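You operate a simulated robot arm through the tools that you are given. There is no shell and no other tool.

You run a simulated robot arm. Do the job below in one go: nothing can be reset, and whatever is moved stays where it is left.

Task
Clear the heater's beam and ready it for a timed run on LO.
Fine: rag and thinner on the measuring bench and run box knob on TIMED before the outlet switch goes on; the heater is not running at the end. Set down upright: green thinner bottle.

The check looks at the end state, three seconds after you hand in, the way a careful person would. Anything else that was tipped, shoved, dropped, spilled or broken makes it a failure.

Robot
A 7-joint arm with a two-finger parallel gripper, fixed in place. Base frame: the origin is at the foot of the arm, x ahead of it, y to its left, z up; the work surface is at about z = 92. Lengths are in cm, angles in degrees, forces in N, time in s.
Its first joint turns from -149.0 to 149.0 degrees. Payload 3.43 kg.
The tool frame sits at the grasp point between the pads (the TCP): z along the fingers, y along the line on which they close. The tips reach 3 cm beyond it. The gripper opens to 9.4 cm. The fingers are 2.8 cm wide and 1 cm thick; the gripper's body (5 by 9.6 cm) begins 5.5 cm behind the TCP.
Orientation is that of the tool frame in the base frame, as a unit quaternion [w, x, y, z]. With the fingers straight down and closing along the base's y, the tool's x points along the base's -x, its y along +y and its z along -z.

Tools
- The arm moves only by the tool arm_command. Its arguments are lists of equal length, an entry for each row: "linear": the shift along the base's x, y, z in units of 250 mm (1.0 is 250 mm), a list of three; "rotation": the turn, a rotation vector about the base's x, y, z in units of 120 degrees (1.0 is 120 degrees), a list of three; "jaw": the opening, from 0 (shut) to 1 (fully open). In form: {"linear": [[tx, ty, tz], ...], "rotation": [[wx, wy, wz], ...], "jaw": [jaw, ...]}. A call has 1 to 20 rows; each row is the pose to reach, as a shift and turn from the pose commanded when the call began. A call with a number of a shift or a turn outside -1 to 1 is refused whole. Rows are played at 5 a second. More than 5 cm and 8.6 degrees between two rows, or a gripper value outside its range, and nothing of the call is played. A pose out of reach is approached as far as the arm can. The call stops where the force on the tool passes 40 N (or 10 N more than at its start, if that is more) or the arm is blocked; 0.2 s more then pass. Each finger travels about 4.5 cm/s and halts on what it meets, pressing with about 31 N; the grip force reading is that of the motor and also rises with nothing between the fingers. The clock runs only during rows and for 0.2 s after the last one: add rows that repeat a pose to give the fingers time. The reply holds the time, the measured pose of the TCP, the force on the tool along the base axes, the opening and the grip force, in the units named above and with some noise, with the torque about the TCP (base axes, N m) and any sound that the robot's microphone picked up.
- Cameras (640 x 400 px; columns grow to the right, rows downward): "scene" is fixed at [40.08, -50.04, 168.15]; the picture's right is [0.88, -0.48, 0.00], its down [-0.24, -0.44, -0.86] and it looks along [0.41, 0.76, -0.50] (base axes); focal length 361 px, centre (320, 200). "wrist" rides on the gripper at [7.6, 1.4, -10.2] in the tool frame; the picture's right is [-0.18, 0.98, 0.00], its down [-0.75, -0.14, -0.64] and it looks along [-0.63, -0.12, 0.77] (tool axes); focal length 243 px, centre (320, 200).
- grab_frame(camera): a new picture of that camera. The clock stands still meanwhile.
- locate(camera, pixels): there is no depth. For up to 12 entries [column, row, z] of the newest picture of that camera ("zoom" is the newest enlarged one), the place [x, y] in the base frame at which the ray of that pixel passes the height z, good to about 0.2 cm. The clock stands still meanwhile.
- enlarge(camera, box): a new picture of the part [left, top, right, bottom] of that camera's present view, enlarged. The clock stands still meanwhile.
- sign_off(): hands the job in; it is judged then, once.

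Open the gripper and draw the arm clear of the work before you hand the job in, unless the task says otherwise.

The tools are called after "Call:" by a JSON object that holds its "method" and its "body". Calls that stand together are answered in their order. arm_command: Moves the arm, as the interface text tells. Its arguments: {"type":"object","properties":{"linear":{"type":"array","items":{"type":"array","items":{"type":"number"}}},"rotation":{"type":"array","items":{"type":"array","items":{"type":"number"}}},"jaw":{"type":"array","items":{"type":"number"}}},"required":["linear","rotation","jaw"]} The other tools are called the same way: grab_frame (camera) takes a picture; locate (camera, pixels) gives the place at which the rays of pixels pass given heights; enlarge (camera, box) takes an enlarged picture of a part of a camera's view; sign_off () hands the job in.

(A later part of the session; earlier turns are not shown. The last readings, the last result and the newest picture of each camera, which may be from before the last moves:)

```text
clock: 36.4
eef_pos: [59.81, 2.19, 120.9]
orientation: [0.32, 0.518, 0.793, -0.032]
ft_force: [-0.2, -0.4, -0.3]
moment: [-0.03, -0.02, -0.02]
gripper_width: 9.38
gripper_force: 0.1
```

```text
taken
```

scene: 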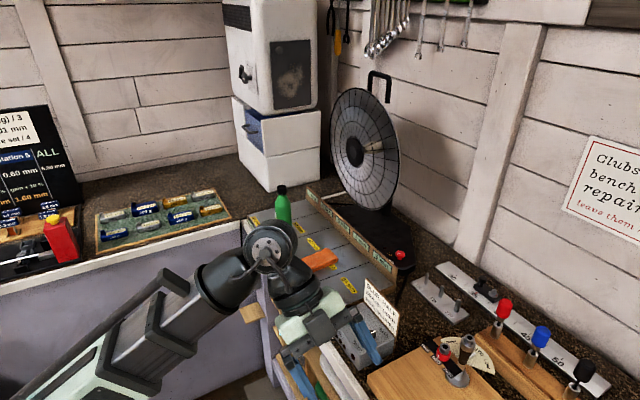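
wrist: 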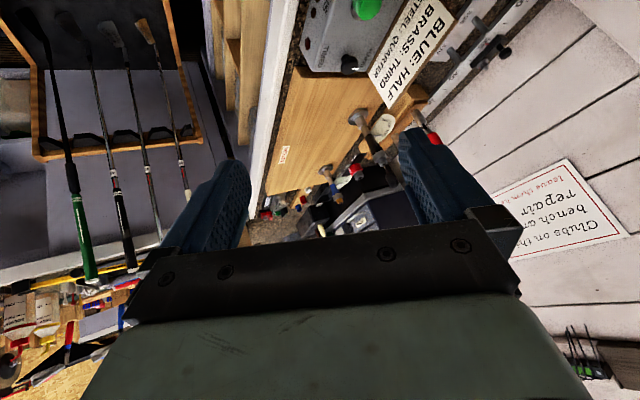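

Moving on along the arc back to the left bench.

Call:
{"method": "arm_command", "body": {"linear": [[-0.04, 0.14, 0], [-0.08, 0.28, 0], [-0.12, 0.42, 0], [-0.16, 0.56, 0], [-0.2, 0.7, 0], [-0.25, 0.85, 0], [-0.3, 1, 0]], "rotation": [[0, 0, 0.04], [0, 0, 0.08], [0, 0, 0.12], [0, 0, 0.16], [0, 0, 0.2], [0, 0, 0.22], [0, 0, 0.24]], "jaw": [1, 1, 1, 1, 1, 1, 1]}}

Call:
{"method": "arm_command", "body": {"linear": [[-0.08, 0.14, 0], [-0.16, 0.28, 0], [-0.26, 0.42, 0], [-0.36, 0.56, 0], [-0.48, 0.7, 0], [-0.6, 0.82, 0], [-0.72, 0.94, 0]], "rotation": [[0, 0, 0.05], [0, 0, 0.1], [0, 0, 0.15], [0, 0, 0.2], [0, 0, 0.25], [0, 0, 0.28], [0, 0, 0.3]], "jaw": [1, 1, 1, 1, 1, 1, 1]}}

Call:
{"method": "arm_command", "body": {"linear": [[-0.12, 0.1, 0], [-0.24, 0.18, 0], [-0.38, 0.25, 0], [-0.52, 0.3, 0], [-0.68, 0.35, 0], [-0.84, 0.38, 0], [-1, 0.4, 0]], "rotation": [[0, 0, 0.05], [0, 0, 0.1], [0, 0, 0.15], [0, 0, 0.2], [0, 0, 0.25], [0, 0, 0.3], [0, 0, 0.33]], "jaw": [1, 1, 1, 1, 1, 1, 1]}}

Call:
{"method": "arm_command", "body": {"linear": [[-0.15, 0, 0], [-0.3, 0, 0], [-0.45, 0, 0], [-0.6, 0, 0], [-0.7, 0, 0], [-0.7, 0, 0]], "rotation": [[0, 0, 0.06], [0, 0, 0.12], [0, 0, 0.18], [0, 0, 0.24], [0, 0, 0.3], [0, 0, 0.3]], "jaw": [1, 1, 1, 1, 1, 1]}}

Call:
{"method": "grab_frame", "body": {"camera": "wrist"}}

```text
clock: 38.0
eef_pos: [52.44, 27.49, 120.86]
orientation: [0.318, 0.303, 0.897, 0.05]
ft_force: [-0.5, 0.0, -0.1]
moment: [-0.01, 0.0, -0.01]
gripper_width: 9.39
gripper_force: 0.0
```

```text
clock: 39.6
eef_pos: [34.85, 50.97, 121.1]
orientation: [0.287, 0.012, 0.947, 0.145]
ft_force: [-0.4, -0.8, -0.2]
moment: [-0.01, -0.04, 0.01]
gripper_width: 9.41
gripper_force: 0.0
```

```text
clock: 41.2
eef_pos: [9.17, 60.92, 121.01]
orientation: [0.221, -0.31, 0.895, 0.233]
ft_force: [-0.3, -0.1, 0.0]
moment: [-0.01, -0.02, 0.01]
gripper_width: 9.4
gripper_force: 0.1
```

```text
clock: 42.6
eef_pos: [-8.2, 60.64, 121.12]
orientation: [0.138, -0.571, 0.755, 0.29]
ft_force: [0.1, -0.4, -0.2]
moment: [0.0, -0.03, 0.02]
gripper_width: 9.39
gripper_force: 0.1
```

```text
taken
```

wrist: 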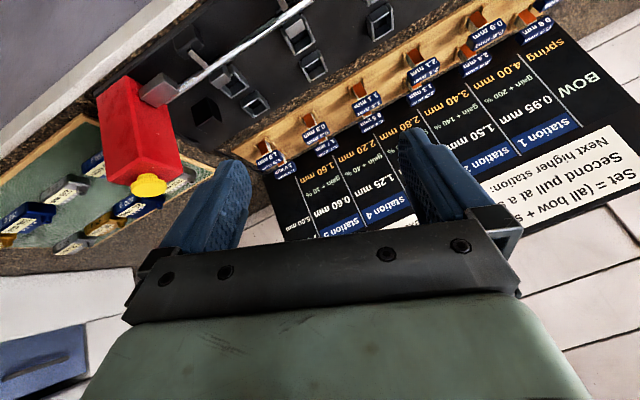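

The near-left bench is a shaft-straightening rig with shims. I move further left to examine the section with the rule and hooked weights.

Call:
{"method": "arm_command", "body": {"linear": [[-0.16, 0, 0], [-0.32, 0, 0], [-0.48, -0.02, 0], [-0.64, -0.04, 0], [-0.8, -0.08, 0], [-0.95, -0.14, 0], [-0.95, -0.14, 0]], "rotation": [[0, 0, 0.05], [0, 0, 0.1], [0, 0, 0.15], [0, 0, 0.2], [0, 0, 0.22], [0, 0, 0.24], [0, 0, 0.24]], "jaw": [1, 1, 1, 1, 1, 1, 1]}}

Call:
{"method": "arm_command", "body": {"linear": [[-0.12, -0.04, 0], [-0.24, -0.1, 0], [-0.36, -0.18, 0], [-0.46, -0.26, 0], [-0.56, -0.36, 0], [-0.56, -0.36, 0]], "rotation": [[0, 0, 0], [0, 0, 0], [0, 0, 0], [0, 0, 0], [0, 0, 0], [0, 0, 0]], "jaw": [1, 1, 1, 1, 1, 1]}}

Call:
{"method": "grab_frame", "body": {"camera": "wrist"}}

Call:
{"method": "enlarge", "body": {"camera": "wrist", "box": [220, 0, 640, 240]}}

```text
clock: 44.2
eef_pos: [-32.06, 57.46, 121.29]
orientation: [-0.062, 0.741, -0.59, -0.316]
ft_force: [0.5, 0.3, -0.1]
moment: [-0.01, -0.02, 0.0]
gripper_width: 9.39
gripper_force: 0.1
```

```text
clock: 45.6
eef_pos: [-46.05, 47.91, 120.89]
orientation: [-0.062, 0.74, -0.591, -0.315]
ft_force: [-0.3, -0.5, -0.3]
moment: [0.01, 0.01, 0.01]
gripper_width: 9.38
gripper_force: 0.1
```

```text
taken
```

wrist: 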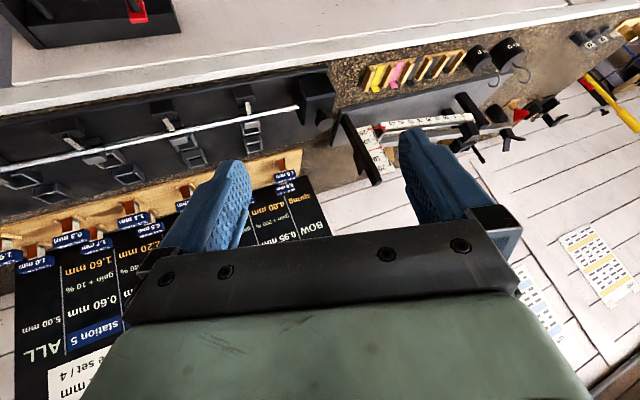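

```text
1.52 times, centred on (430, 120) of wrist
```

zoom: 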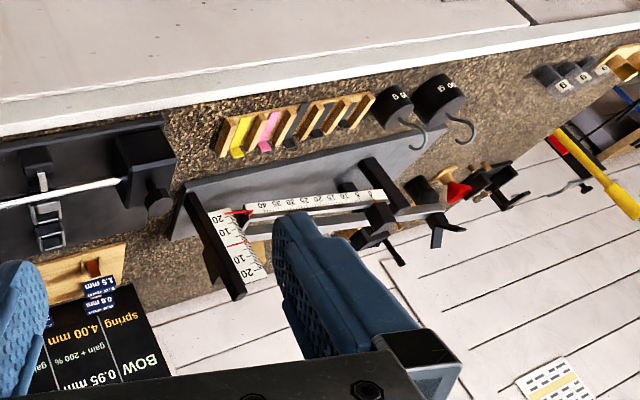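

The far-left section has a swing-weight scale. I tilt the wrist camera upward to check the wall above this bench for a sign naming it.

Call:
{"method": "arm_command", "body": {"linear": [[0, -0.02, 0], [0, -0.04, 0], [0, -0.06, 0], [0, -0.08, 0], [0, -0.08, 0]], "rotation": [[0.06, 0.017, 0], [0.12, 0.034, 0], [0.18, 0.051, 0], [0.24, 0.068, 0], [0.24, 0.068, 0]], "jaw": [1, 1, 1, 1, 1]}}

Call:
{"method": "grab_frame", "body": {"camera": "wrist"}}

```text
clock: 46.8
eef_pos: [-45.77, 46.29, 120.91]
orientation: [-0.202, 0.678, -0.495, -0.504]
ft_force: [-0.1, 0.1, 0.4]
moment: [-0.01, 0.01, -0.01]
gripper_width: 9.4
gripper_force: 0.0
```

```text
taken
```

wrist: 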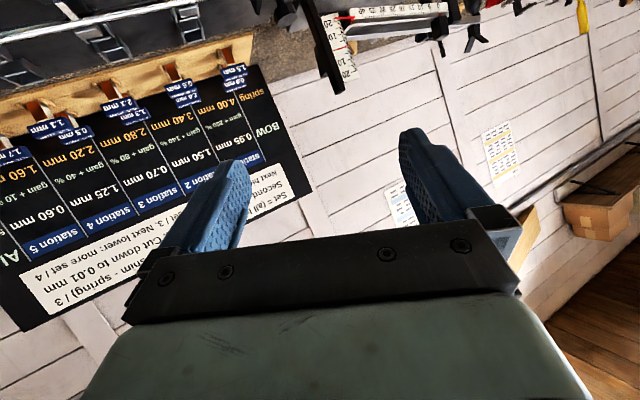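

No bench sign on this wall, but I enlarge the board and the charts to read them.

Call:
{"method": "enlarge", "body": {"camera": "wrist", "box": [0, 80, 320, 320]}}

Call:
{"method": "enlarge", "body": {"camera": "wrist", "box": [370, 100, 540, 240]}}

```text
1.67 times, centred on (160, 200) of wrist
```

zoom: 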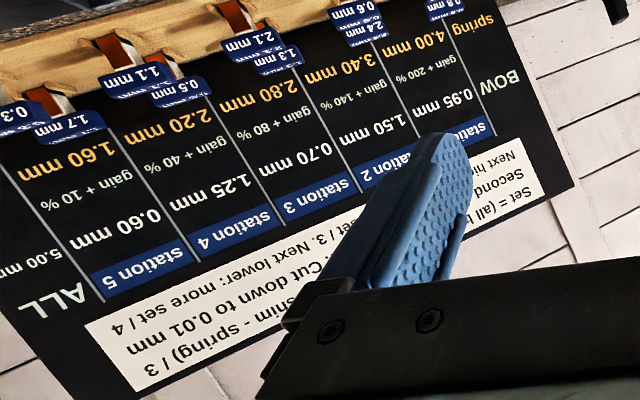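

```text
2.86 times, centred on (455, 170) of wrist
```

zoom: 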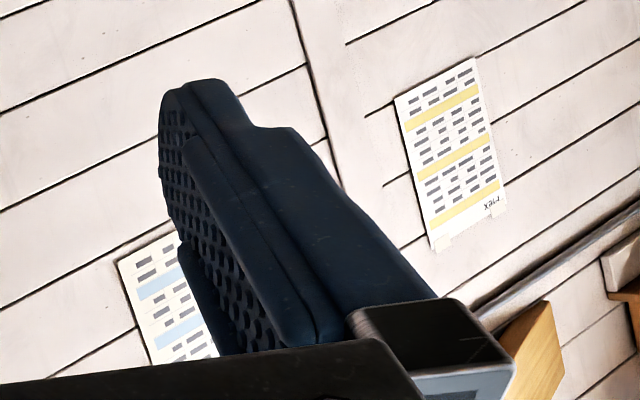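

The charts read "FLEX" and similar; with the swing-weight scale and bow gauge, this left bench is the measuring bench, while the sign marks the other as the repair bench. I check the corner geometry in the scene picture, where a white trim strip shows near (340,196).

Call:
{"method": "enlarge", "body": {"camera": "scene", "box": [200, 150, 400, 275]}}

Call:
{"method": "locate", "body": {"camera": "zoom", "pixels": [[405, 150, 92], [440, 140, 92], [145, 245, 92], [10, 160, 92], [100, 215, 92], [60, 110, 92], [100, 60, 92], [235, 130, 92], [130, 30, 92], [140, 230, 92], [275, 260, 95], [375, 375, 95]]}}

Call:
{"method": "grab_frame", "body": {"camera": "scene"}}

```text
3.20 times, centred on (300, 212) of scene
```

zoom: 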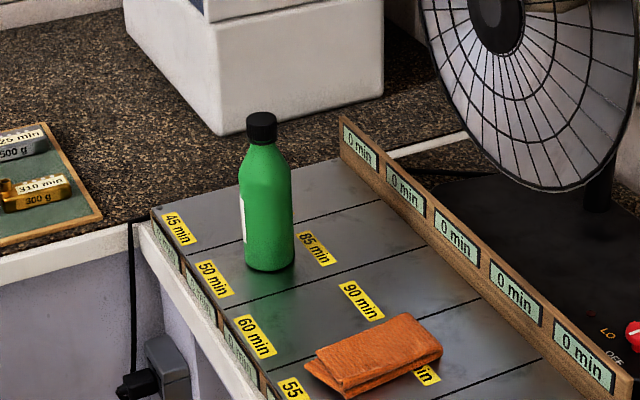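

```text
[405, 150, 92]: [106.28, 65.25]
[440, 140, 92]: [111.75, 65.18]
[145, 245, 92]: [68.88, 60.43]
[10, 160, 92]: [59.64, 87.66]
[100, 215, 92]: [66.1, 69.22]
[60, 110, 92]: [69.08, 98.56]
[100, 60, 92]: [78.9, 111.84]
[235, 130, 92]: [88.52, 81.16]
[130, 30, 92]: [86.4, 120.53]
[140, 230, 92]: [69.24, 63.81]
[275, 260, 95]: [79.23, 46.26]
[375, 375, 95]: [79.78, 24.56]
```

```text
taken
```

scene: 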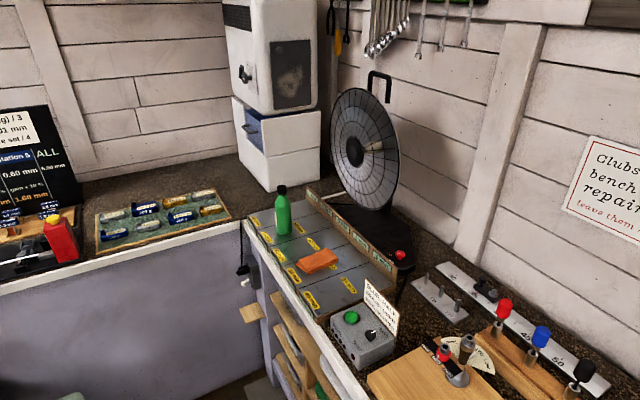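

The white trim at (106–112, 65) shows the left (measuring) bench runs through behind the heater, so its front edge is y≈65 and the corner x 66–86 belongs to it. I tilt back down to map its other free spots on the left.

Call:
{"method": "arm_command", "body": {"linear": [[0, 0.02, 0], [0, 0.04, 0], [0, 0.06, 0], [0, 0.08, 0], [0, 0.08, 0]], "rotation": [[-0.06, -0.017, 0], [-0.12, -0.034, 0], [-0.18, -0.051, 0], [-0.24, -0.068, 0], [-0.24, -0.068, 0]], "jaw": [1, 1, 1, 1, 1]}}

Call:
{"method": "grab_frame", "body": {"camera": "wrist"}}

Call:
{"method": "locate", "body": {"camera": "wrist", "pixels": [[345, 90, 92], [345, 115, 92], [350, 170, 92], [320, 170, 92], [338, 140, 92], [560, 45, 92], [590, 70, 92], [505, 95, 92], [290, 65, 92], [370, 80, 92], [60, 130, 92], [350, 75, 92]]}}

Call:
{"method": "enlarge", "body": {"camera": "wrist", "box": [240, 20, 480, 200]}}

```text
clock: 48.0
eef_pos: [-45.73, 48.05, 120.91]
orientation: [-0.062, 0.741, -0.59, -0.314]
ft_force: [-0.1, -0.2, 0.9]
moment: [0.0, -0.02, 0.0]
gripper_width: 9.39
gripper_force: 0.2
```

```text
taken
```

wrist: 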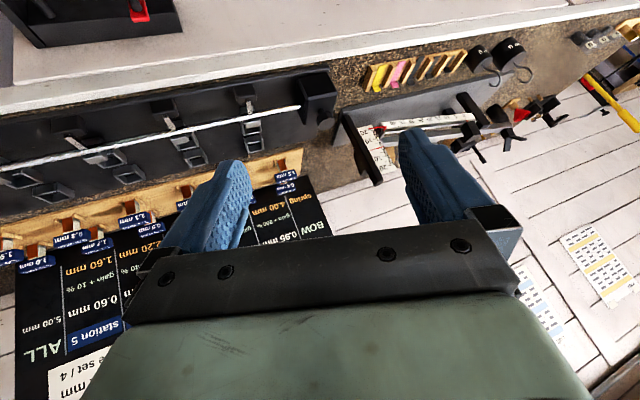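

```text
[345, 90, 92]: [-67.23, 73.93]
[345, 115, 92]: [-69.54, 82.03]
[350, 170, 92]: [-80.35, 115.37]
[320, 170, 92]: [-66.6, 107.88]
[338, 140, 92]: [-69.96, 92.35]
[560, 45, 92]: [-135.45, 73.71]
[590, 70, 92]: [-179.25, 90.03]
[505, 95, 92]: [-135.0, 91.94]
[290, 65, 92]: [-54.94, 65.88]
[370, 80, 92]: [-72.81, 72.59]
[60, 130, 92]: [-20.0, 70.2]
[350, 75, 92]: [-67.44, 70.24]
```

```text
2.22 times, centred on (360, 110) of wrist
```

zoom: 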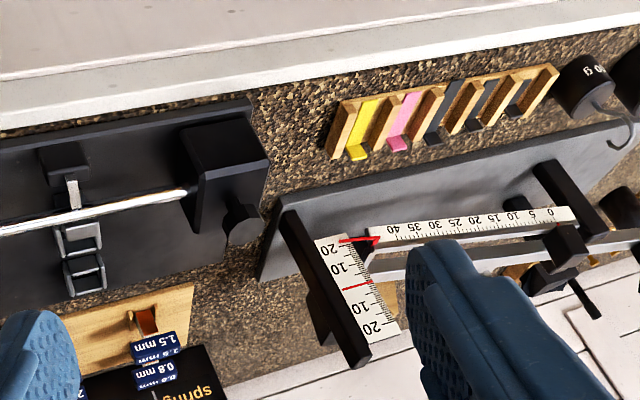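

The far-left gauge with rules is a loft/lie measuring device, so the left bench is the measuring bench. Now I locate the rag's corners in the scene picture: left (296,263), bottom (307,274), right (338,261), top (327,248), and the tray's end.

Call:
{"method": "locate", "body": {"camera": "scene", "pixels": [[295.6, 263, 95], [306.6, 274, 95], [338.4, 261, 97], [326.9, 248, 97], [303, 258, 97], [247, 216, 95], [307, 199, 95], [275, 190, 92], [240, 163, 92], [231, 219, 92], [352, 262, 95], [318, 255, 97]]}}

Call:
{"method": "arm_command", "body": {"linear": [[0.12, 0.06, 0], [0.24, 0.14, 0], [0.36, 0.2, 0], [0.48, 0.26, 0], [0.6, 0.32, 0], [0.74, 0.36, 0], [0.88, 0.38, 0], [1, 0.4, 0]], "rotation": [[0, 0, -0.04], [0, 0, -0.08], [0, 0, -0.12], [0, 0, -0.16], [0, 0, -0.2], [0, 0, -0.24], [0, 0, -0.28], [0, 0, -0.32]], "jaw": [1, 1, 1, 1, 1, 1, 1, 1]}}

Call:
{"method": "arm_command", "body": {"linear": [[0.15, 0.02, 0], [0.3, 0.04, 0], [0.45, 0.06, 0], [0.6, 0.08, 0], [0.75, 0.08, 0], [0.9, 0.08, 0], [1, 0.08, 0]], "rotation": [[0, 0, -0.05], [0, 0, -0.1], [0, 0, -0.15], [0, 0, -0.2], [0, 0, -0.25], [0, 0, -0.3], [0, 0, -0.35]], "jaw": [1, 1, 1, 1, 1, 1, 1]}}

```text
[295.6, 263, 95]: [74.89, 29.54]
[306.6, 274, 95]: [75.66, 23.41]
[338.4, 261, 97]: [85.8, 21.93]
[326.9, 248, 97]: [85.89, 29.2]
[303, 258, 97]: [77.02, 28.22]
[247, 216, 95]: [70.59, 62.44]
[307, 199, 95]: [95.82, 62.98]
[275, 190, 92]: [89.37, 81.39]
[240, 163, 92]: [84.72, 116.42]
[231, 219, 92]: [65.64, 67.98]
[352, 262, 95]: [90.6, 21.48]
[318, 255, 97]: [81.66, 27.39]
```

```text
clock: 49.8
eef_pos: [-20.72, 58.26, 120.88]
orientation: [0.162, -0.506, 0.801, 0.278]
ft_force: [0.2, -0.6, 0.1]
moment: [-0.02, -0.01, 0.01]
gripper_width: 9.43
gripper_force: 0.0
```

```text
clock: 51.4
eef_pos: [4.42, 60.21, 121.08]
orientation: [0.251, -0.185, 0.929, 0.202]
ft_force: [0.6, 0.6, 0.1]
moment: [-0.01, 0.01, 0.04]
gripper_width: 9.42
gripper_force: 0.0
```

The rag spans x 75–86, y 22–29.5, so I grip it across y. I travel along the arc toward it at height.

Call:
{"method": "arm_command", "body": {"linear": [[0.15, -0.02, 0], [0.3, -0.05, 0], [0.45, -0.1, 0], [0.6, -0.15, 0], [0.75, -0.22, 0], [0.88, -0.28, 0], [1, -0.35, 0]], "rotation": [[0, 0, -0.03], [0, 0, -0.06], [0, 0, -0.09], [0, 0, -0.12], [0, 0, -0.15], [0, 0, -0.18], [0, 0, -0.2]], "jaw": [1, 1, 1, 1, 1, 1, 1]}}

Call:
{"method": "arm_command", "body": {"linear": [[0.1, -0.12, 0], [0.2, -0.24, 0], [0.32, -0.36, 0], [0.44, -0.48, 0], [0.56, -0.6, 0], [0.68, -0.7, 0], [0.84, -0.78, 0], [1, -0.82, 0]], "rotation": [[0, 0, -0.01], [0, 0, -0.02], [0, 0, -0.03], [0, 0, -0.04], [0, 0, -0.05], [0, 0, -0.06], [0, 0, -0.07], [0, 0, -0.07]], "jaw": [1, 1, 1, 1, 1, 1, 1, 1]}}

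Call:
{"method": "grab_frame", "body": {"camera": "wrist"}}

Call:
{"method": "grab_frame", "body": {"camera": "scene"}}

```text
clock: 53.0
eef_pos: [29.04, 51.36, 120.91]
orientation: [0.287, 0.013, 0.947, 0.145]
ft_force: [0.3, 0.6, -0.3]
moment: [0.0, -0.01, 0.02]
gripper_width: 9.41
gripper_force: 0.1
```

```text
clock: 54.8
eef_pos: [54.21, 31.14, 120.78]
orientation: [0.296, 0.081, 0.944, 0.123]
ft_force: [0.3, -0.6, 0.4]
moment: [0.0, 0.02, 0.03]
gripper_width: 9.41
gripper_force: 0.1
```

```text
taken
```

wrist: 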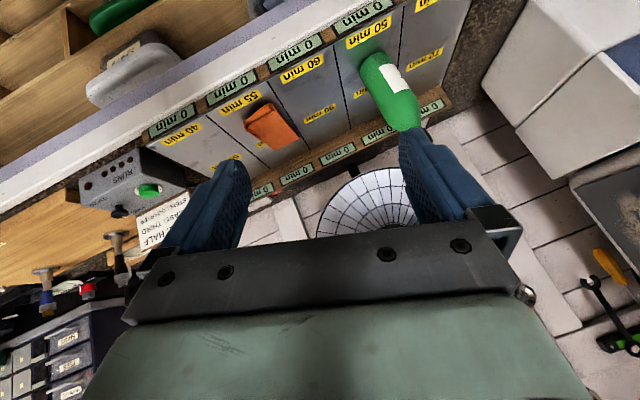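

```text
taken
```

scene: 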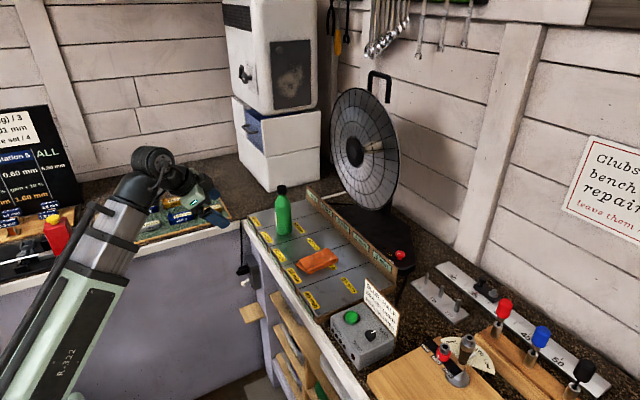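

The rag is at (270,127) in the wrist view, clear around. I move over it with the tool nearly down (15° outward tilt), closing along y.

Call:
{"method": "arm_command", "body": {"linear": [[0.14, -0.03, 0], [0.27, -0.06, -0.02], [0.41, -0.09, -0.06], [0.54, -0.12, -0.1], [0.68, -0.15, -0.15], [0.82, -0.18, -0.2], [0.952, -0.204, -0.232], [0.952, -0.204, -0.232]], "rotation": [[-0.018, 0.023, 0.009], [-0.036, 0.047, 0.018], [-0.055, 0.07, 0.027], [-0.073, 0.094, 0.035], [-0.091, 0.117, 0.044], [-0.109, 0.141, 0.053], [-0.1275, 0.164, 0.062], [-0.1275, 0.164, 0.062]], "jaw": [1, 1, 1, 1, 1, 1, 1, 1]}}

Call:
{"method": "grab_frame", "body": {"camera": "wrist"}}

Call:
{"method": "grab_frame", "body": {"camera": "scene"}}

```text
clock: 56.6
eef_pos: [78.05, 25.84, 115.19]
orientation: [0.131, 0.0, 0.991, 0.0]
ft_force: [-0.2, 0.1, -0.5]
moment: [-0.02, 0.02, 0.01]
gripper_width: 9.39
gripper_force: 0.2
```

```text
taken
```

wrist: 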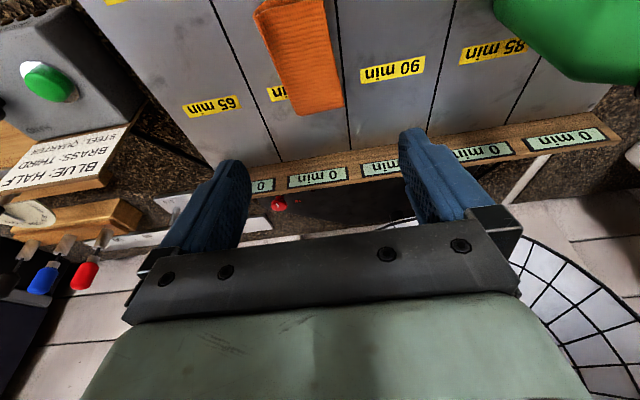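

```text
taken
```

scene: 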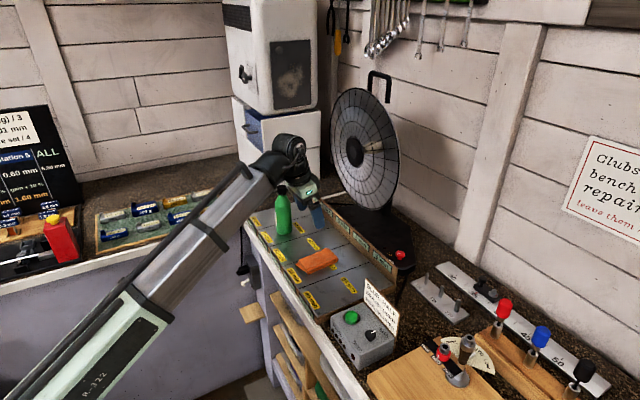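

The rag lies straight below and slightly left of the tool axis. I locate its edges in this wrist picture: far end (292,115)-(345,105), near end (255,15)-(322,0).

Call:
{"method": "locate", "body": {"camera": "wrist", "pixels": [[292, 115, 95.5], [345, 105, 96], [255, 15, 96], [323, 2, 96], [275, 70, 95.5], [337, 65, 96], [300, 60, 97], [300, 162, 96], [278, 203, 98]]}}

Call:
{"method": "enlarge", "body": {"camera": "wrist", "box": [200, 0, 400, 130]}}

Call:
{"method": "enlarge", "body": {"camera": "scene", "box": [280, 230, 360, 290]}}

```text
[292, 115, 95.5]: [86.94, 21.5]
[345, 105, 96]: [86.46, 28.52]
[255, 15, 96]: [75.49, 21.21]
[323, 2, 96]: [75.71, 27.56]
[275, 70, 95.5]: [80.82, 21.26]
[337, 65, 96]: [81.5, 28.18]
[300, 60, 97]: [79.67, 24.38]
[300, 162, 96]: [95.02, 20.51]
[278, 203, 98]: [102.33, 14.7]
```

```text
3.08 times, centred on (300, 65) of wrist
```

zoom: 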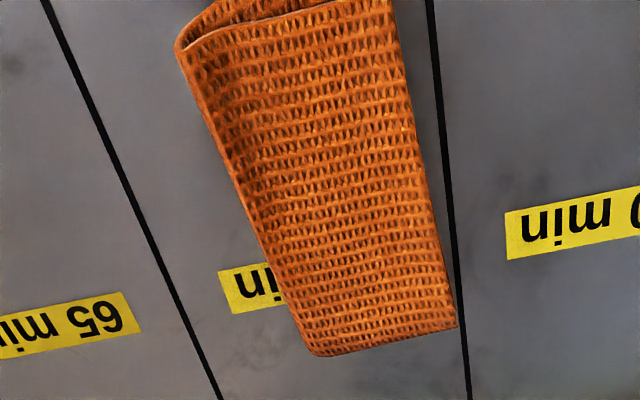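

```text
6.67 times, centred on (320, 260) of scene
```

zoom: 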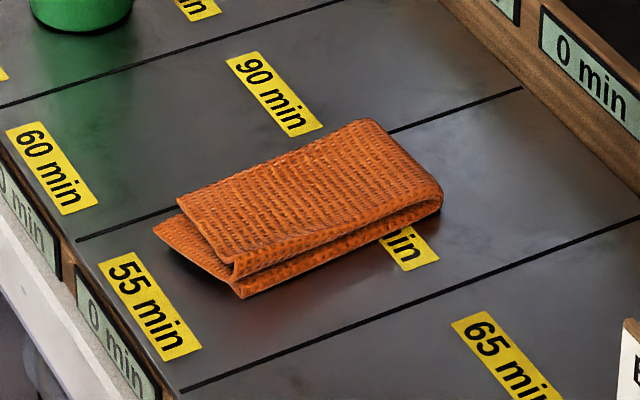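

Rag centre is about (81, 24.9), ~7 wide in y and ~2 cm high on the tray. I lower to TCP z≈99.5 around it with the jaws open.

Call:
{"method": "arm_command", "body": {"linear": [[0.06, -0.02, -0.1], [0.118, -0.036, -0.25], [0.118, -0.036, -0.4], [0.118, -0.036, -0.52], [0.118, -0.036, -0.6], [0.118, -0.036, -0.628], [0.118, -0.036, -0.628]], "rotation": [[0, 0, 0], [0, 0, 0], [0, 0, 0], [0, 0, 0], [0, 0, 0], [0, 0, 0], [0, 0, 0]], "jaw": [1, 1, 1, 1, 1, 1, 1]}}

Call:
{"method": "grab_frame", "body": {"camera": "wrist"}}

Call:
{"method": "enlarge", "body": {"camera": "scene", "box": [260, 180, 400, 290]}}

```text
clock: 58.2
eef_pos: [80.91, 25.02, 99.34]
orientation: [0.131, 0.0, 0.991, 0.001]
ft_force: [0.1, 0.3, -0.6]
moment: [0.01, -0.03, -0.01]
gripper_width: 9.42
gripper_force: 0.0
```

```text
taken
```

wrist: 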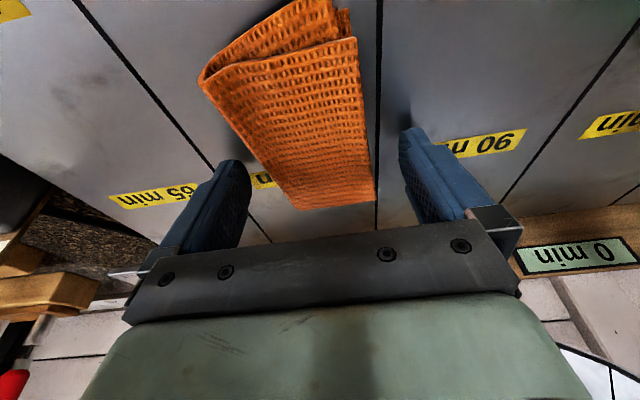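

```text
3.64 times, centred on (330, 235) of scene
```

zoom: 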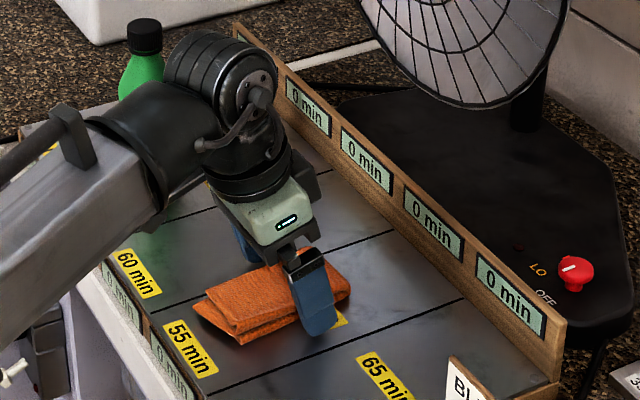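

Fingers straddle the rag well (finger at (315,300) in the zoom). I lower ~0.9 cm and close.

Call:
{"method": "arm_command", "body": {"linear": [[-0.01, 0, -0.018], [-0.02, 0, -0.036], [-0.02, 0, -0.036], [-0.02, 0, -0.036], [-0.02, 0, -0.036], [-0.02, 0, -0.036], [-0.02, 0, -0.036]], "rotation": [[0, 0, 0], [0, 0, 0], [0, 0, 0], [0, 0, 0], [0, 0, 0], [0, 0, 0], [0, 0, 0]], "jaw": [1, 1, 0.8, 0.5, 0.3, 0.3, 0.3]}}

Call:
{"method": "grab_frame", "body": {"camera": "wrist"}}

```text
clock: 58.7
eef_pos: [80.8, 24.82, 99.35]
orientation: [0.137, 0.0, 0.991, 0.0]
ft_force: [-6.1, 0.0, 10.8]
moment: [-0.22, 0.27, -0.1]
gripper_width: 9.38
gripper_force: 0.0
stopped in row 2: the force on the tool passed its limit at 48 N (the readings are from after the stop); the commanded pose is now the measured one
```

```text
taken
```

wrist: 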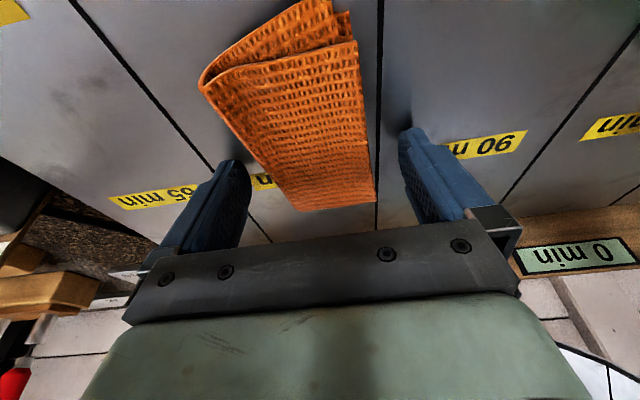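

The fingertips met the tray (top ≈ z 96). I raise 0.3 cm and close on the rag.

Call:
{"method": "arm_command", "body": {"linear": [[0, 0, 0.012], [0, 0, 0.014], [0, 0, 0.014], [0, 0, 0.014], [0, 0, 0.014], [0, 0, 0.014], [0, 0, 0.014]], "rotation": [[0, 0, 0], [0, 0, 0], [0, 0, 0], [0, 0, 0], [0, 0, 0], [0, 0, 0], [0, 0, 0]], "jaw": [1, 1, 0.8, 0.5, 0.3, 0.2, 0.2]}}

Call:
{"method": "grab_frame", "body": {"camera": "wrist"}}

```text
clock: 60.3
eef_pos: [80.78, 25.04, 99.59]
orientation: [0.137, 0.0, 0.991, 0.0]
ft_force: [0.4, -0.1, 0.2]
moment: [-0.01, -0.01, -0.02]
gripper_width: 6.13
gripper_force: 31.8
```

```text
taken
```

wrist: 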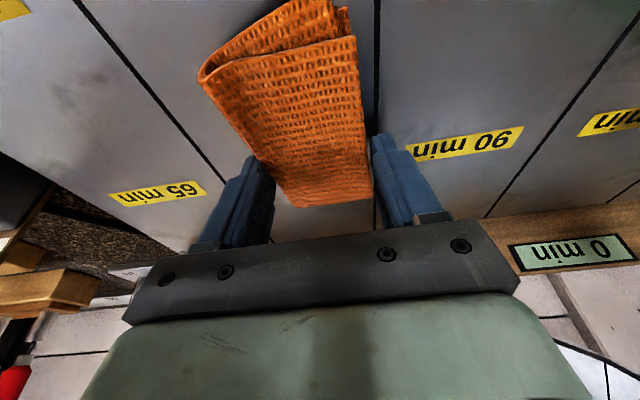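

The rag is gripped (6.13 cm opening, 32 N). I lift it straight up slowly.

Call:
{"method": "arm_command", "body": {"linear": [[0, 0, 0.04], [0, 0, 0.12], [0, 0, 0.25], [0, 0, 0.4], [0, 0, 0.55], [0, 0, 0.64]], "rotation": [[0, 0, 0], [0, 0, 0], [0, 0, 0], [0, 0, 0], [0, 0, 0], [0, 0, 0]], "jaw": [0.2, 0.2, 0.2, 0.2, 0.2, 0.2]}}

Call:
{"method": "grab_frame", "body": {"camera": "scene"}}

Call:
{"method": "grab_frame", "body": {"camera": "wrist"}}

```text
clock: 61.7
eef_pos: [80.72, 25.03, 115.63]
orientation: [0.137, 0.0, 0.991, 0.001]
ft_force: [0.3, -0.3, -0.2]
moment: [-0.01, 0.02, -0.01]
gripper_width: 6.06
gripper_force: 31.0
```

```text
taken
```

scene: 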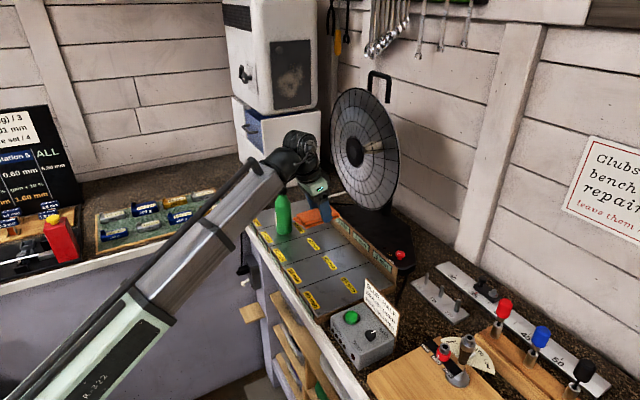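

```text
taken
```

wrist: 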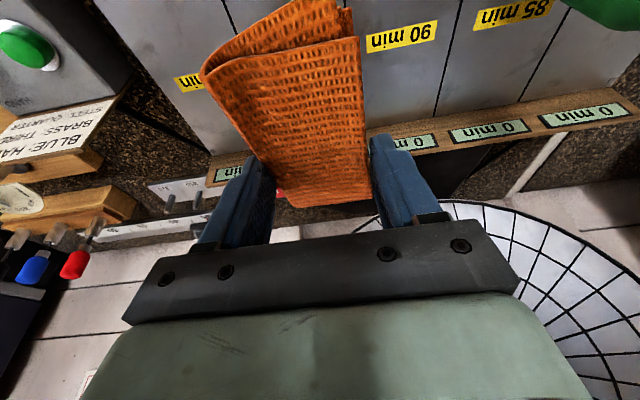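

The rag is held firmly. I bring it inward away from the bottle, then swing toward the measuring bench.

Call:
{"method": "arm_command", "body": {"linear": [[-0.15, 0.04, 0], [-0.3, 0.1, 0], [-0.45, 0.18, 0], [-0.6, 0.26, 0], [-0.72, 0.34, 0], [-0.8, 0.44, 0], [-0.88, 0.56, 0], [-0.96, 0.68, 0], [-1, 0.8, 0], [-1, 0.92, 0]], "rotation": [[0, 0, 0], [0, 0, 0], [0, 0, 0.03], [0, 0, 0.07], [0, 0, 0.12], [0, 0, 0.17], [0, 0, 0.22], [0, 0, 0.27], [0, 0, 0.32], [0, 0, 0.37]], "jaw": [0.2, 0.2, 0.2, 0.2, 0.2, 0.2, 0.2, 0.2, 0.2, 0.2]}}

Call:
{"method": "grab_frame", "body": {"camera": "scene"}}

```text
clock: 63.9
eef_pos: [56.04, 48.03, 115.69]
orientation: [0.126, -0.375, 0.917, 0.051]
ft_force: [-0.2, -0.2, -0.1]
moment: [0.0, 0.0, 0.01]
gripper_width: 5.92
gripper_force: 31.3
```

```text
taken
```

scene: 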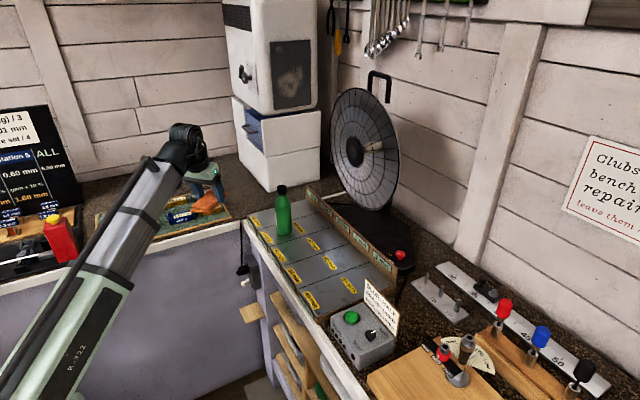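

Swing continues fine at (56,48). Now I go out toward the bench corner at (66,70), yawing so the rag lies along y.

Call:
{"method": "arm_command", "body": {"linear": [[0.05, 0.12, 0], [0.1, 0.24, 0], [0.15, 0.36, -0.02], [0.2, 0.48, -0.04], [0.25, 0.6, -0.06], [0.3, 0.72, -0.08], [0.36, 0.82, -0.1], [0.4, 0.9, -0.12]], "rotation": [[0, 0, 0.045], [0, 0, 0.09], [0, 0, 0.135], [0, 0, 0.18], [0, 0, 0.225], [0, 0, 0.27], [0, 0, 0.31], [0, 0, 0.34]], "jaw": [0.2, 0.2, 0.2, 0.2, 0.2, 0.2, 0.2, 0.2]}}

Call:
{"method": "grab_frame", "body": {"camera": "scene"}}

Call:
{"method": "grab_frame", "body": {"camera": "wrist"}}

```text
clock: 65.7
eef_pos: [66.08, 70.33, 112.33]
orientation: [0.101, -0.671, 0.729, 0.093]
ft_force: [-0.5, 0.7, -0.2]
moment: [0.0, 0.01, -0.03]
gripper_width: 5.91
gripper_force: 30.0
```

```text
taken
```

scene: 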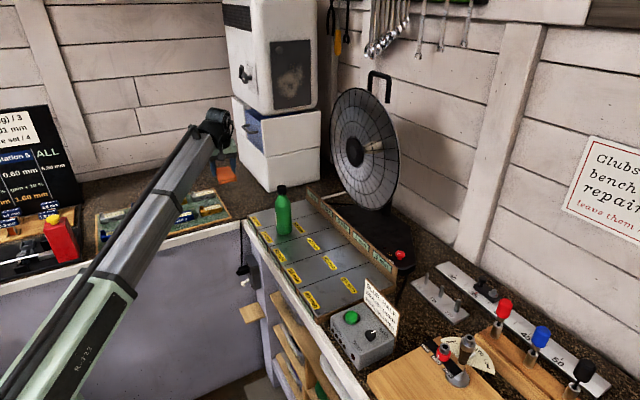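

```text
taken
```

wrist: 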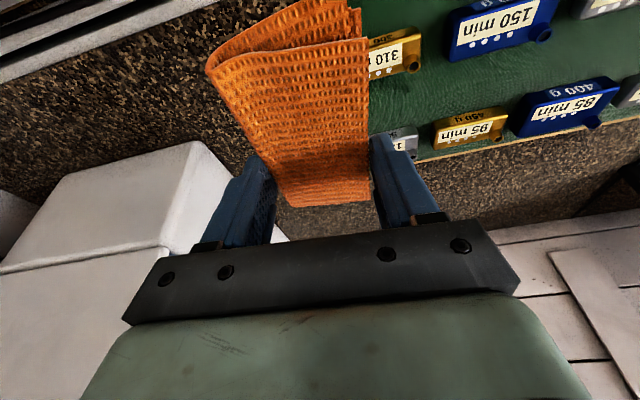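

The rag hangs above the free corner; mat edge is to the right in the wrist view. I move out to about (71.5,79) with more outward tilt, still above the surface, to test reach.

Call:
{"method": "arm_command", "body": {"linear": [[0.04, 0.06, -0.03], [0.08, 0.12, -0.07], [0.12, 0.18, -0.12], [0.16, 0.24, -0.18], [0.19, 0.3, -0.24], [0.216, 0.35, -0.3], [0.216, 0.35, -0.3]], "rotation": [[0.02, 0, 0], [0.04, 0, 0], [0.06, 0, 0], [0.08, 0, 0], [0.1, 0, 0], [0.125, 0, 0], [0.125, 0, 0]], "jaw": [0.2, 0.2, 0.2, 0.2, 0.2, 0.2, 0.2]}}

Call:
{"method": "grab_frame", "body": {"camera": "scene"}}

Call:
{"method": "grab_frame", "body": {"camera": "wrist"}}

```text
clock: 67.3
eef_pos: [71.29, 79.35, 105.12]
orientation: [0.188, -0.651, 0.711, 0.188]
ft_force: [-0.7, -0.7, -1.1]
moment: [0.0, -0.01, -0.05]
gripper_width: 5.87
gripper_force: 31.3
```

```text
taken
```

scene: 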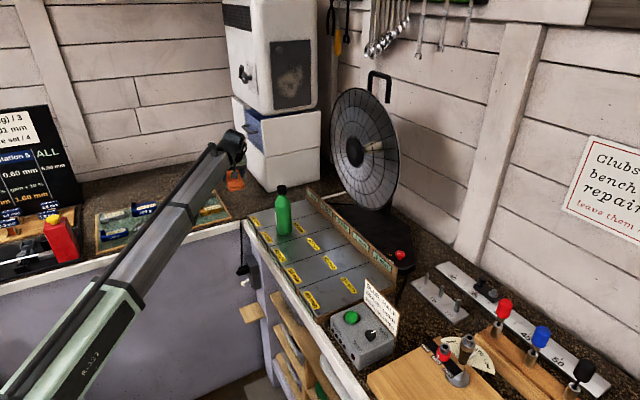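

```text
taken
```

wrist: 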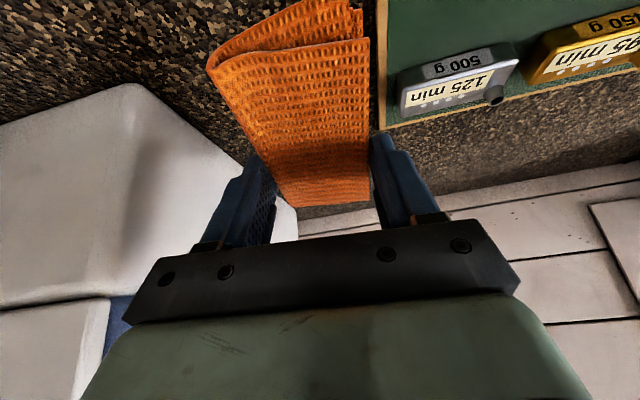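

Reach is fine here. I lower toward the surface and reduce the tilt by ~10° so the rag comes down nearly flat.

Call:
{"method": "arm_command", "body": {"linear": [[0, -0.01, -0.08], [0, -0.02, -0.16], [0, -0.03, -0.24], [0, -0.03, -0.29], [0, -0.03, -0.29]], "rotation": [[-0.03, 0, 0], [-0.06, 0, 0], [-0.09, 0, 0], [-0.1, 0, 0], [-0.1, 0, 0]], "jaw": [0.2, 0.2, 0.2, 0.2, 0.2]}}

Call:
{"method": "enlarge", "body": {"camera": "scene", "box": [180, 110, 320, 240]}}

Call:
{"method": "grab_frame", "body": {"camera": "wrist"}}

```text
clock: 68.5
eef_pos: [71.29, 78.44, 97.58]
orientation: [0.117, -0.667, 0.727, 0.111]
ft_force: [0.4, -0.7, -0.5]
moment: [0.0, -0.01, 0.0]
gripper_width: 5.9
gripper_force: 30.7
```

```text
3.08 times, centred on (250, 175) of scene
```

zoom: 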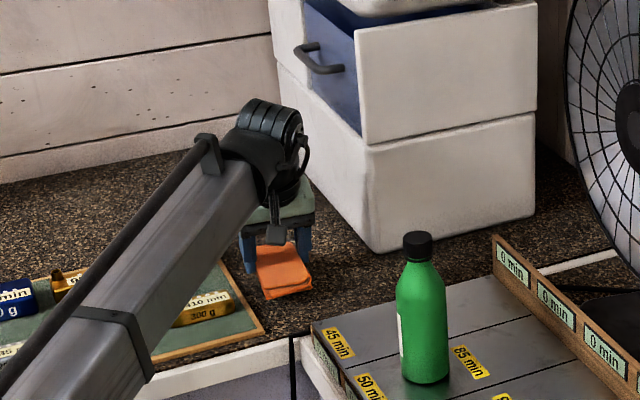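

```text
taken
```

wrist: 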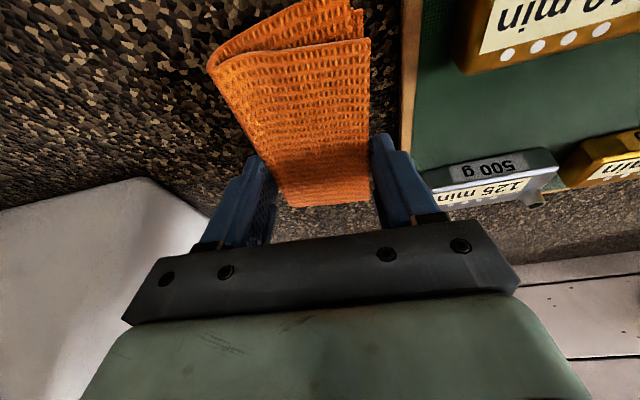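

The rag is ~2 cm above the bench; the right finger is close to the mat frame (405,150), so I shift 1.8 cm in +x and lower gently to the surface.

Call:
{"method": "arm_command", "body": {"linear": [[0.036, 0, 0], [0.072, 0, 0], [0.072, 0, -0.03], [0.072, 0, -0.05], [0.072, 0, -0.064], [0.072, 0, -0.064]], "rotation": [[0, 0, 0], [0, 0, 0], [0, 0, 0], [0, 0, 0], [0, 0, 0], [0, 0, 0]], "jaw": [0.2, 0.2, 0.2, 0.2, 0.2, 0.2]}}

Call:
{"method": "enlarge", "body": {"camera": "scene", "box": [200, 140, 320, 240]}}

```text
clock: 69.9
eef_pos: [73.14, 78.49, 96.19]
orientation: [0.118, -0.668, 0.726, 0.111]
ft_force: [-0.8, 0.9, -0.4]
moment: [-0.02, 0.0, 0.01]
gripper_width: 5.92
gripper_force: 31.4
```

```text
4.00 times, centred on (260, 190) of scene
```

zoom: 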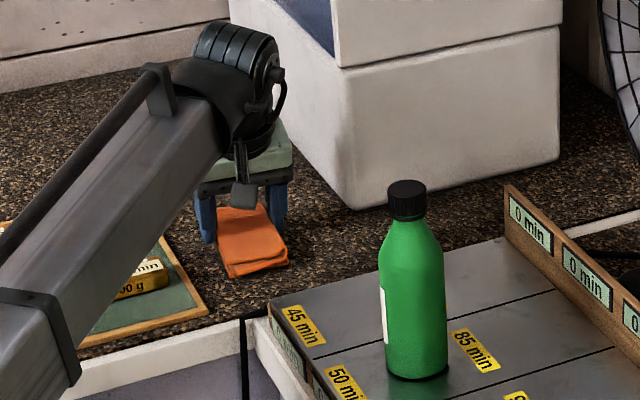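

The rag is nearly touching. I lower 0.4 cm more in small steps and open to about 7.5 cm.

Call:
{"method": "arm_command", "body": {"linear": [[0, 0, -0.004], [0, 0, -0.008], [0, 0, -0.012], [0, 0, -0.012], [0, 0, -0.012], [0, 0, -0.012], [0, 0, -0.012]], "rotation": [[0, 0, 0], [0, 0, 0], [0, 0, 0], [0, 0, 0], [0, 0, 0], [0, 0, 0], [0, 0, 0]], "jaw": [0.2, 0.2, 0.2, 0.65, 0.72, 0.8, 0.8]}}

Call:
{"method": "enlarge", "body": {"camera": "scene", "box": [200, 140, 320, 240]}}

Call:
{"method": "grab_frame", "body": {"camera": "wrist"}}

```text
clock: 71.5
eef_pos: [73.2, 78.54, 95.79]
orientation: [0.118, -0.667, 0.727, 0.112]
ft_force: [0.2, -0.6, 0.4]
moment: [0.0, 0.0, 0.0]
gripper_width: 7.51
gripper_force: 0.0
```

```text
4.00 times, centred on (260, 190) of scene
```

zoom: 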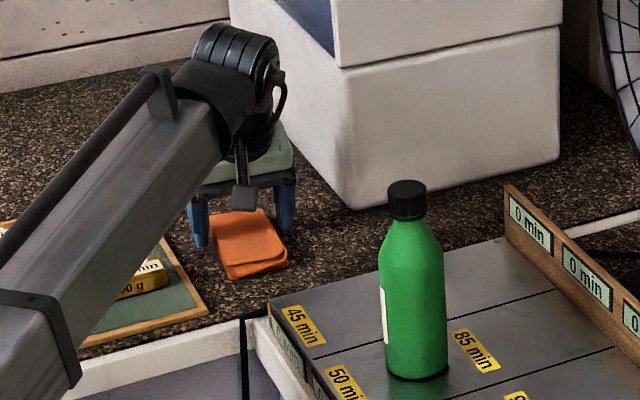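

```text
taken
```

wrist: 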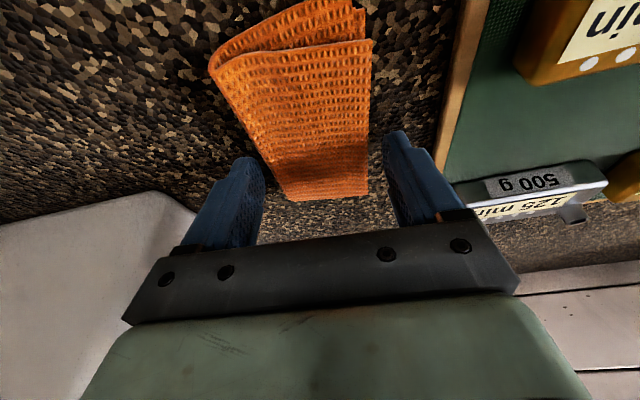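

The rag rests on the measuring bench. I withdraw along the tool axis up and inward.

Call:
{"method": "arm_command", "body": {"linear": [[0, -0.02, 0.06], [0, -0.05, 0.15], [0, -0.1, 0.3], [-0.03, -0.2, 0.45], [-0.08, -0.34, 0.58], [-0.16, -0.46, 0.66], [-0.24, -0.58, 0.7], [-0.32, -0.7, 0.72], [-0.4, -0.82, 0.72]], "rotation": [[0, 0, 0], [0, 0, 0], [0, 0, 0], [0, 0, 0], [0, 0, 0], [0, 0, -0.05], [0, 0, -0.1], [0, 0, -0.15], [0, 0, -0.2]], "jaw": [0.8, 0.8, 0.8, 0.8, 0.9, 1, 1, 1, 1]}}

Call:
{"method": "grab_frame", "body": {"camera": "scene"}}

Call:
{"method": "grab_frame", "body": {"camera": "wrist"}}

```text
clock: 73.5
eef_pos: [62.67, 58.15, 113.95]
orientation: [0.139, -0.501, 0.85, 0.084]
ft_force: [0.5, 0.6, -0.2]
moment: [-0.05, 0.01, 0.01]
gripper_width: 9.4
gripper_force: 0.1
```

```text
taken
```

scene: 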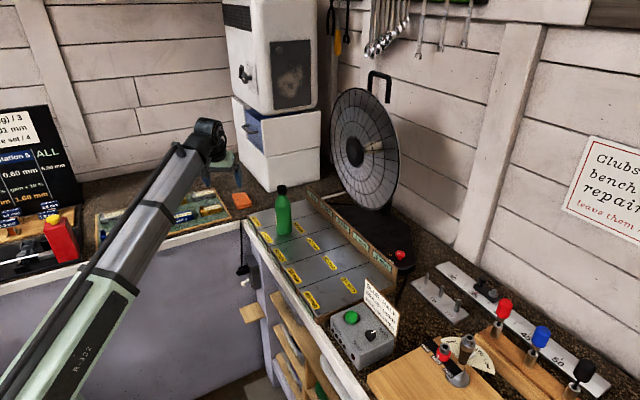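

```text
taken
```

wrist: 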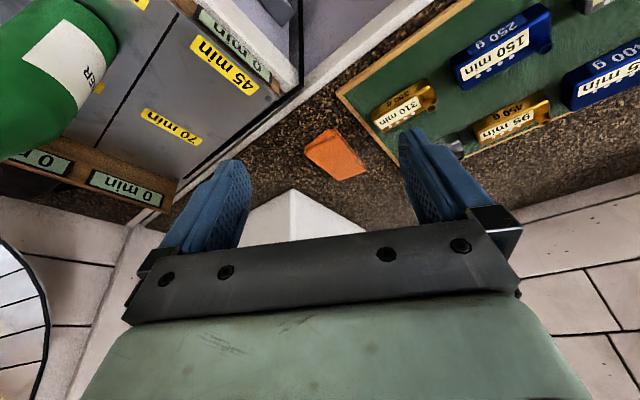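

The rag now sits on the measuring bench at (242,200) in the scene. Next is the bottle: I locate its base and cap accurately.

Call:
{"method": "enlarge", "body": {"camera": "scene", "box": [255, 175, 319, 245]}}

Call:
{"method": "locate", "body": {"camera": "scene", "pixels": [[284.3, 231.3, 96], [276.8, 231.5, 96], [291.8, 231, 96], [284.5, 235, 96], [281.5, 187, 113], [281.5, 187, 114], [281.5, 187, 115]]}}

Call:
{"method": "enlarge", "body": {"camera": "wrist", "box": [260, 100, 420, 220]}}

```text
5.71 times, centred on (287, 210) of scene
```

zoom: 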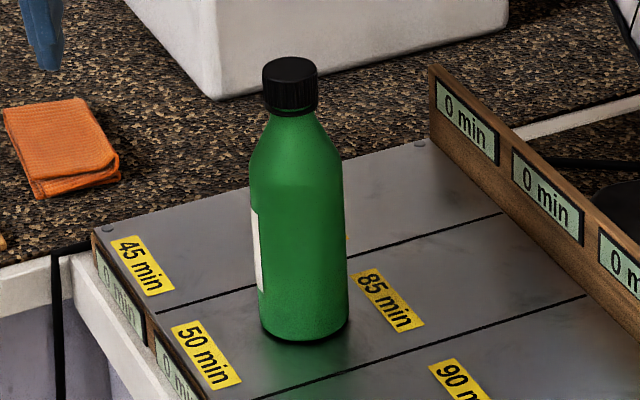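

```text
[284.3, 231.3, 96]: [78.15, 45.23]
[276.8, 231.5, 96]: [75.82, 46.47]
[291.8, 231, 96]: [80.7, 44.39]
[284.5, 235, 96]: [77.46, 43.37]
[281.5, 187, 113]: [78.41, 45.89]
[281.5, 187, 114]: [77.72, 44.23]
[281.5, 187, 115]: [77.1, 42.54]
```

```text
3.33 times, centred on (340, 160) of wrist
```

zoom: 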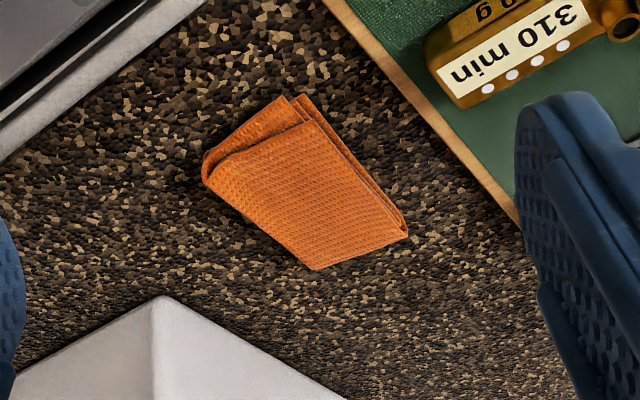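

The bottle's axis is at about (78.2, 45.4), base z 96, top ≈ 113.3, 5.2 cm wide. I go to a pre-approach pose inward of it, tool tilted 40° outward, fingers either side.

Call:
{"method": "arm_command", "body": {"linear": [[-0.06, -0.12, 0], [-0.11, -0.26, 0], [-0.12, -0.42, 0], [-0.08, -0.56, 0], [0.02, -0.64, 0], [0.14, -0.666, 0], [0.25, -0.666, 0.01], [0.353, -0.666, 0.01], [0.353, -0.666, 0.01]], "rotation": [[0.0159, -0.0159, -0.0321], [0.0318, -0.0318, -0.0641], [0.0509, -0.0509, -0.1026], [0.07, -0.07, -0.1411], [0.089, -0.089, -0.1796], [0.1081, -0.1081, -0.218], [0.1272, -0.1272, -0.2565], [0.1272, -0.1272, -0.2565], [0.1272, -0.1272, -0.2565]], "jaw": [1, 1, 1, 1, 1, 1, 1, 1, 1]}}

Call:
{"method": "grab_frame", "body": {"camera": "wrist"}}

Call:
{"method": "grab_frame", "body": {"camera": "scene"}}

```text
clock: 75.5
eef_pos: [71.87, 41.37, 114.06]
orientation: [0.33, -0.244, 0.908, 0.089]
ft_force: [0.0, 0.3, 0.2]
moment: [0.02, 0.01, -0.01]
gripper_width: 9.41
gripper_force: 0.1
```

```text
taken
```

wrist: 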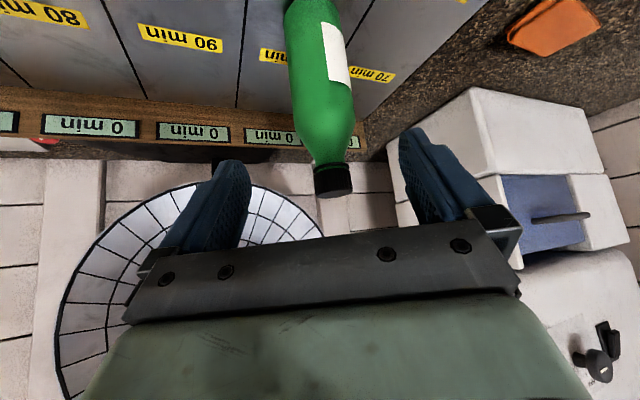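

```text
taken
```

scene: 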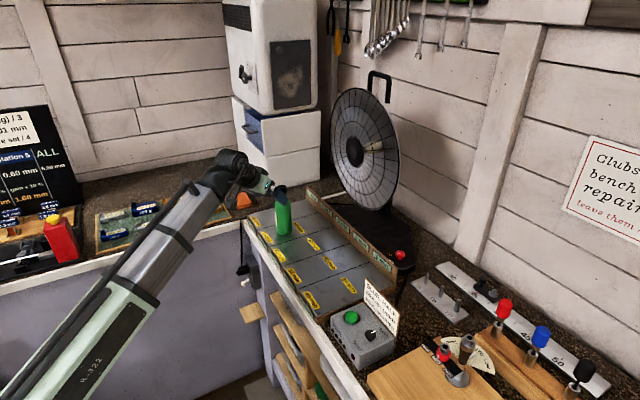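

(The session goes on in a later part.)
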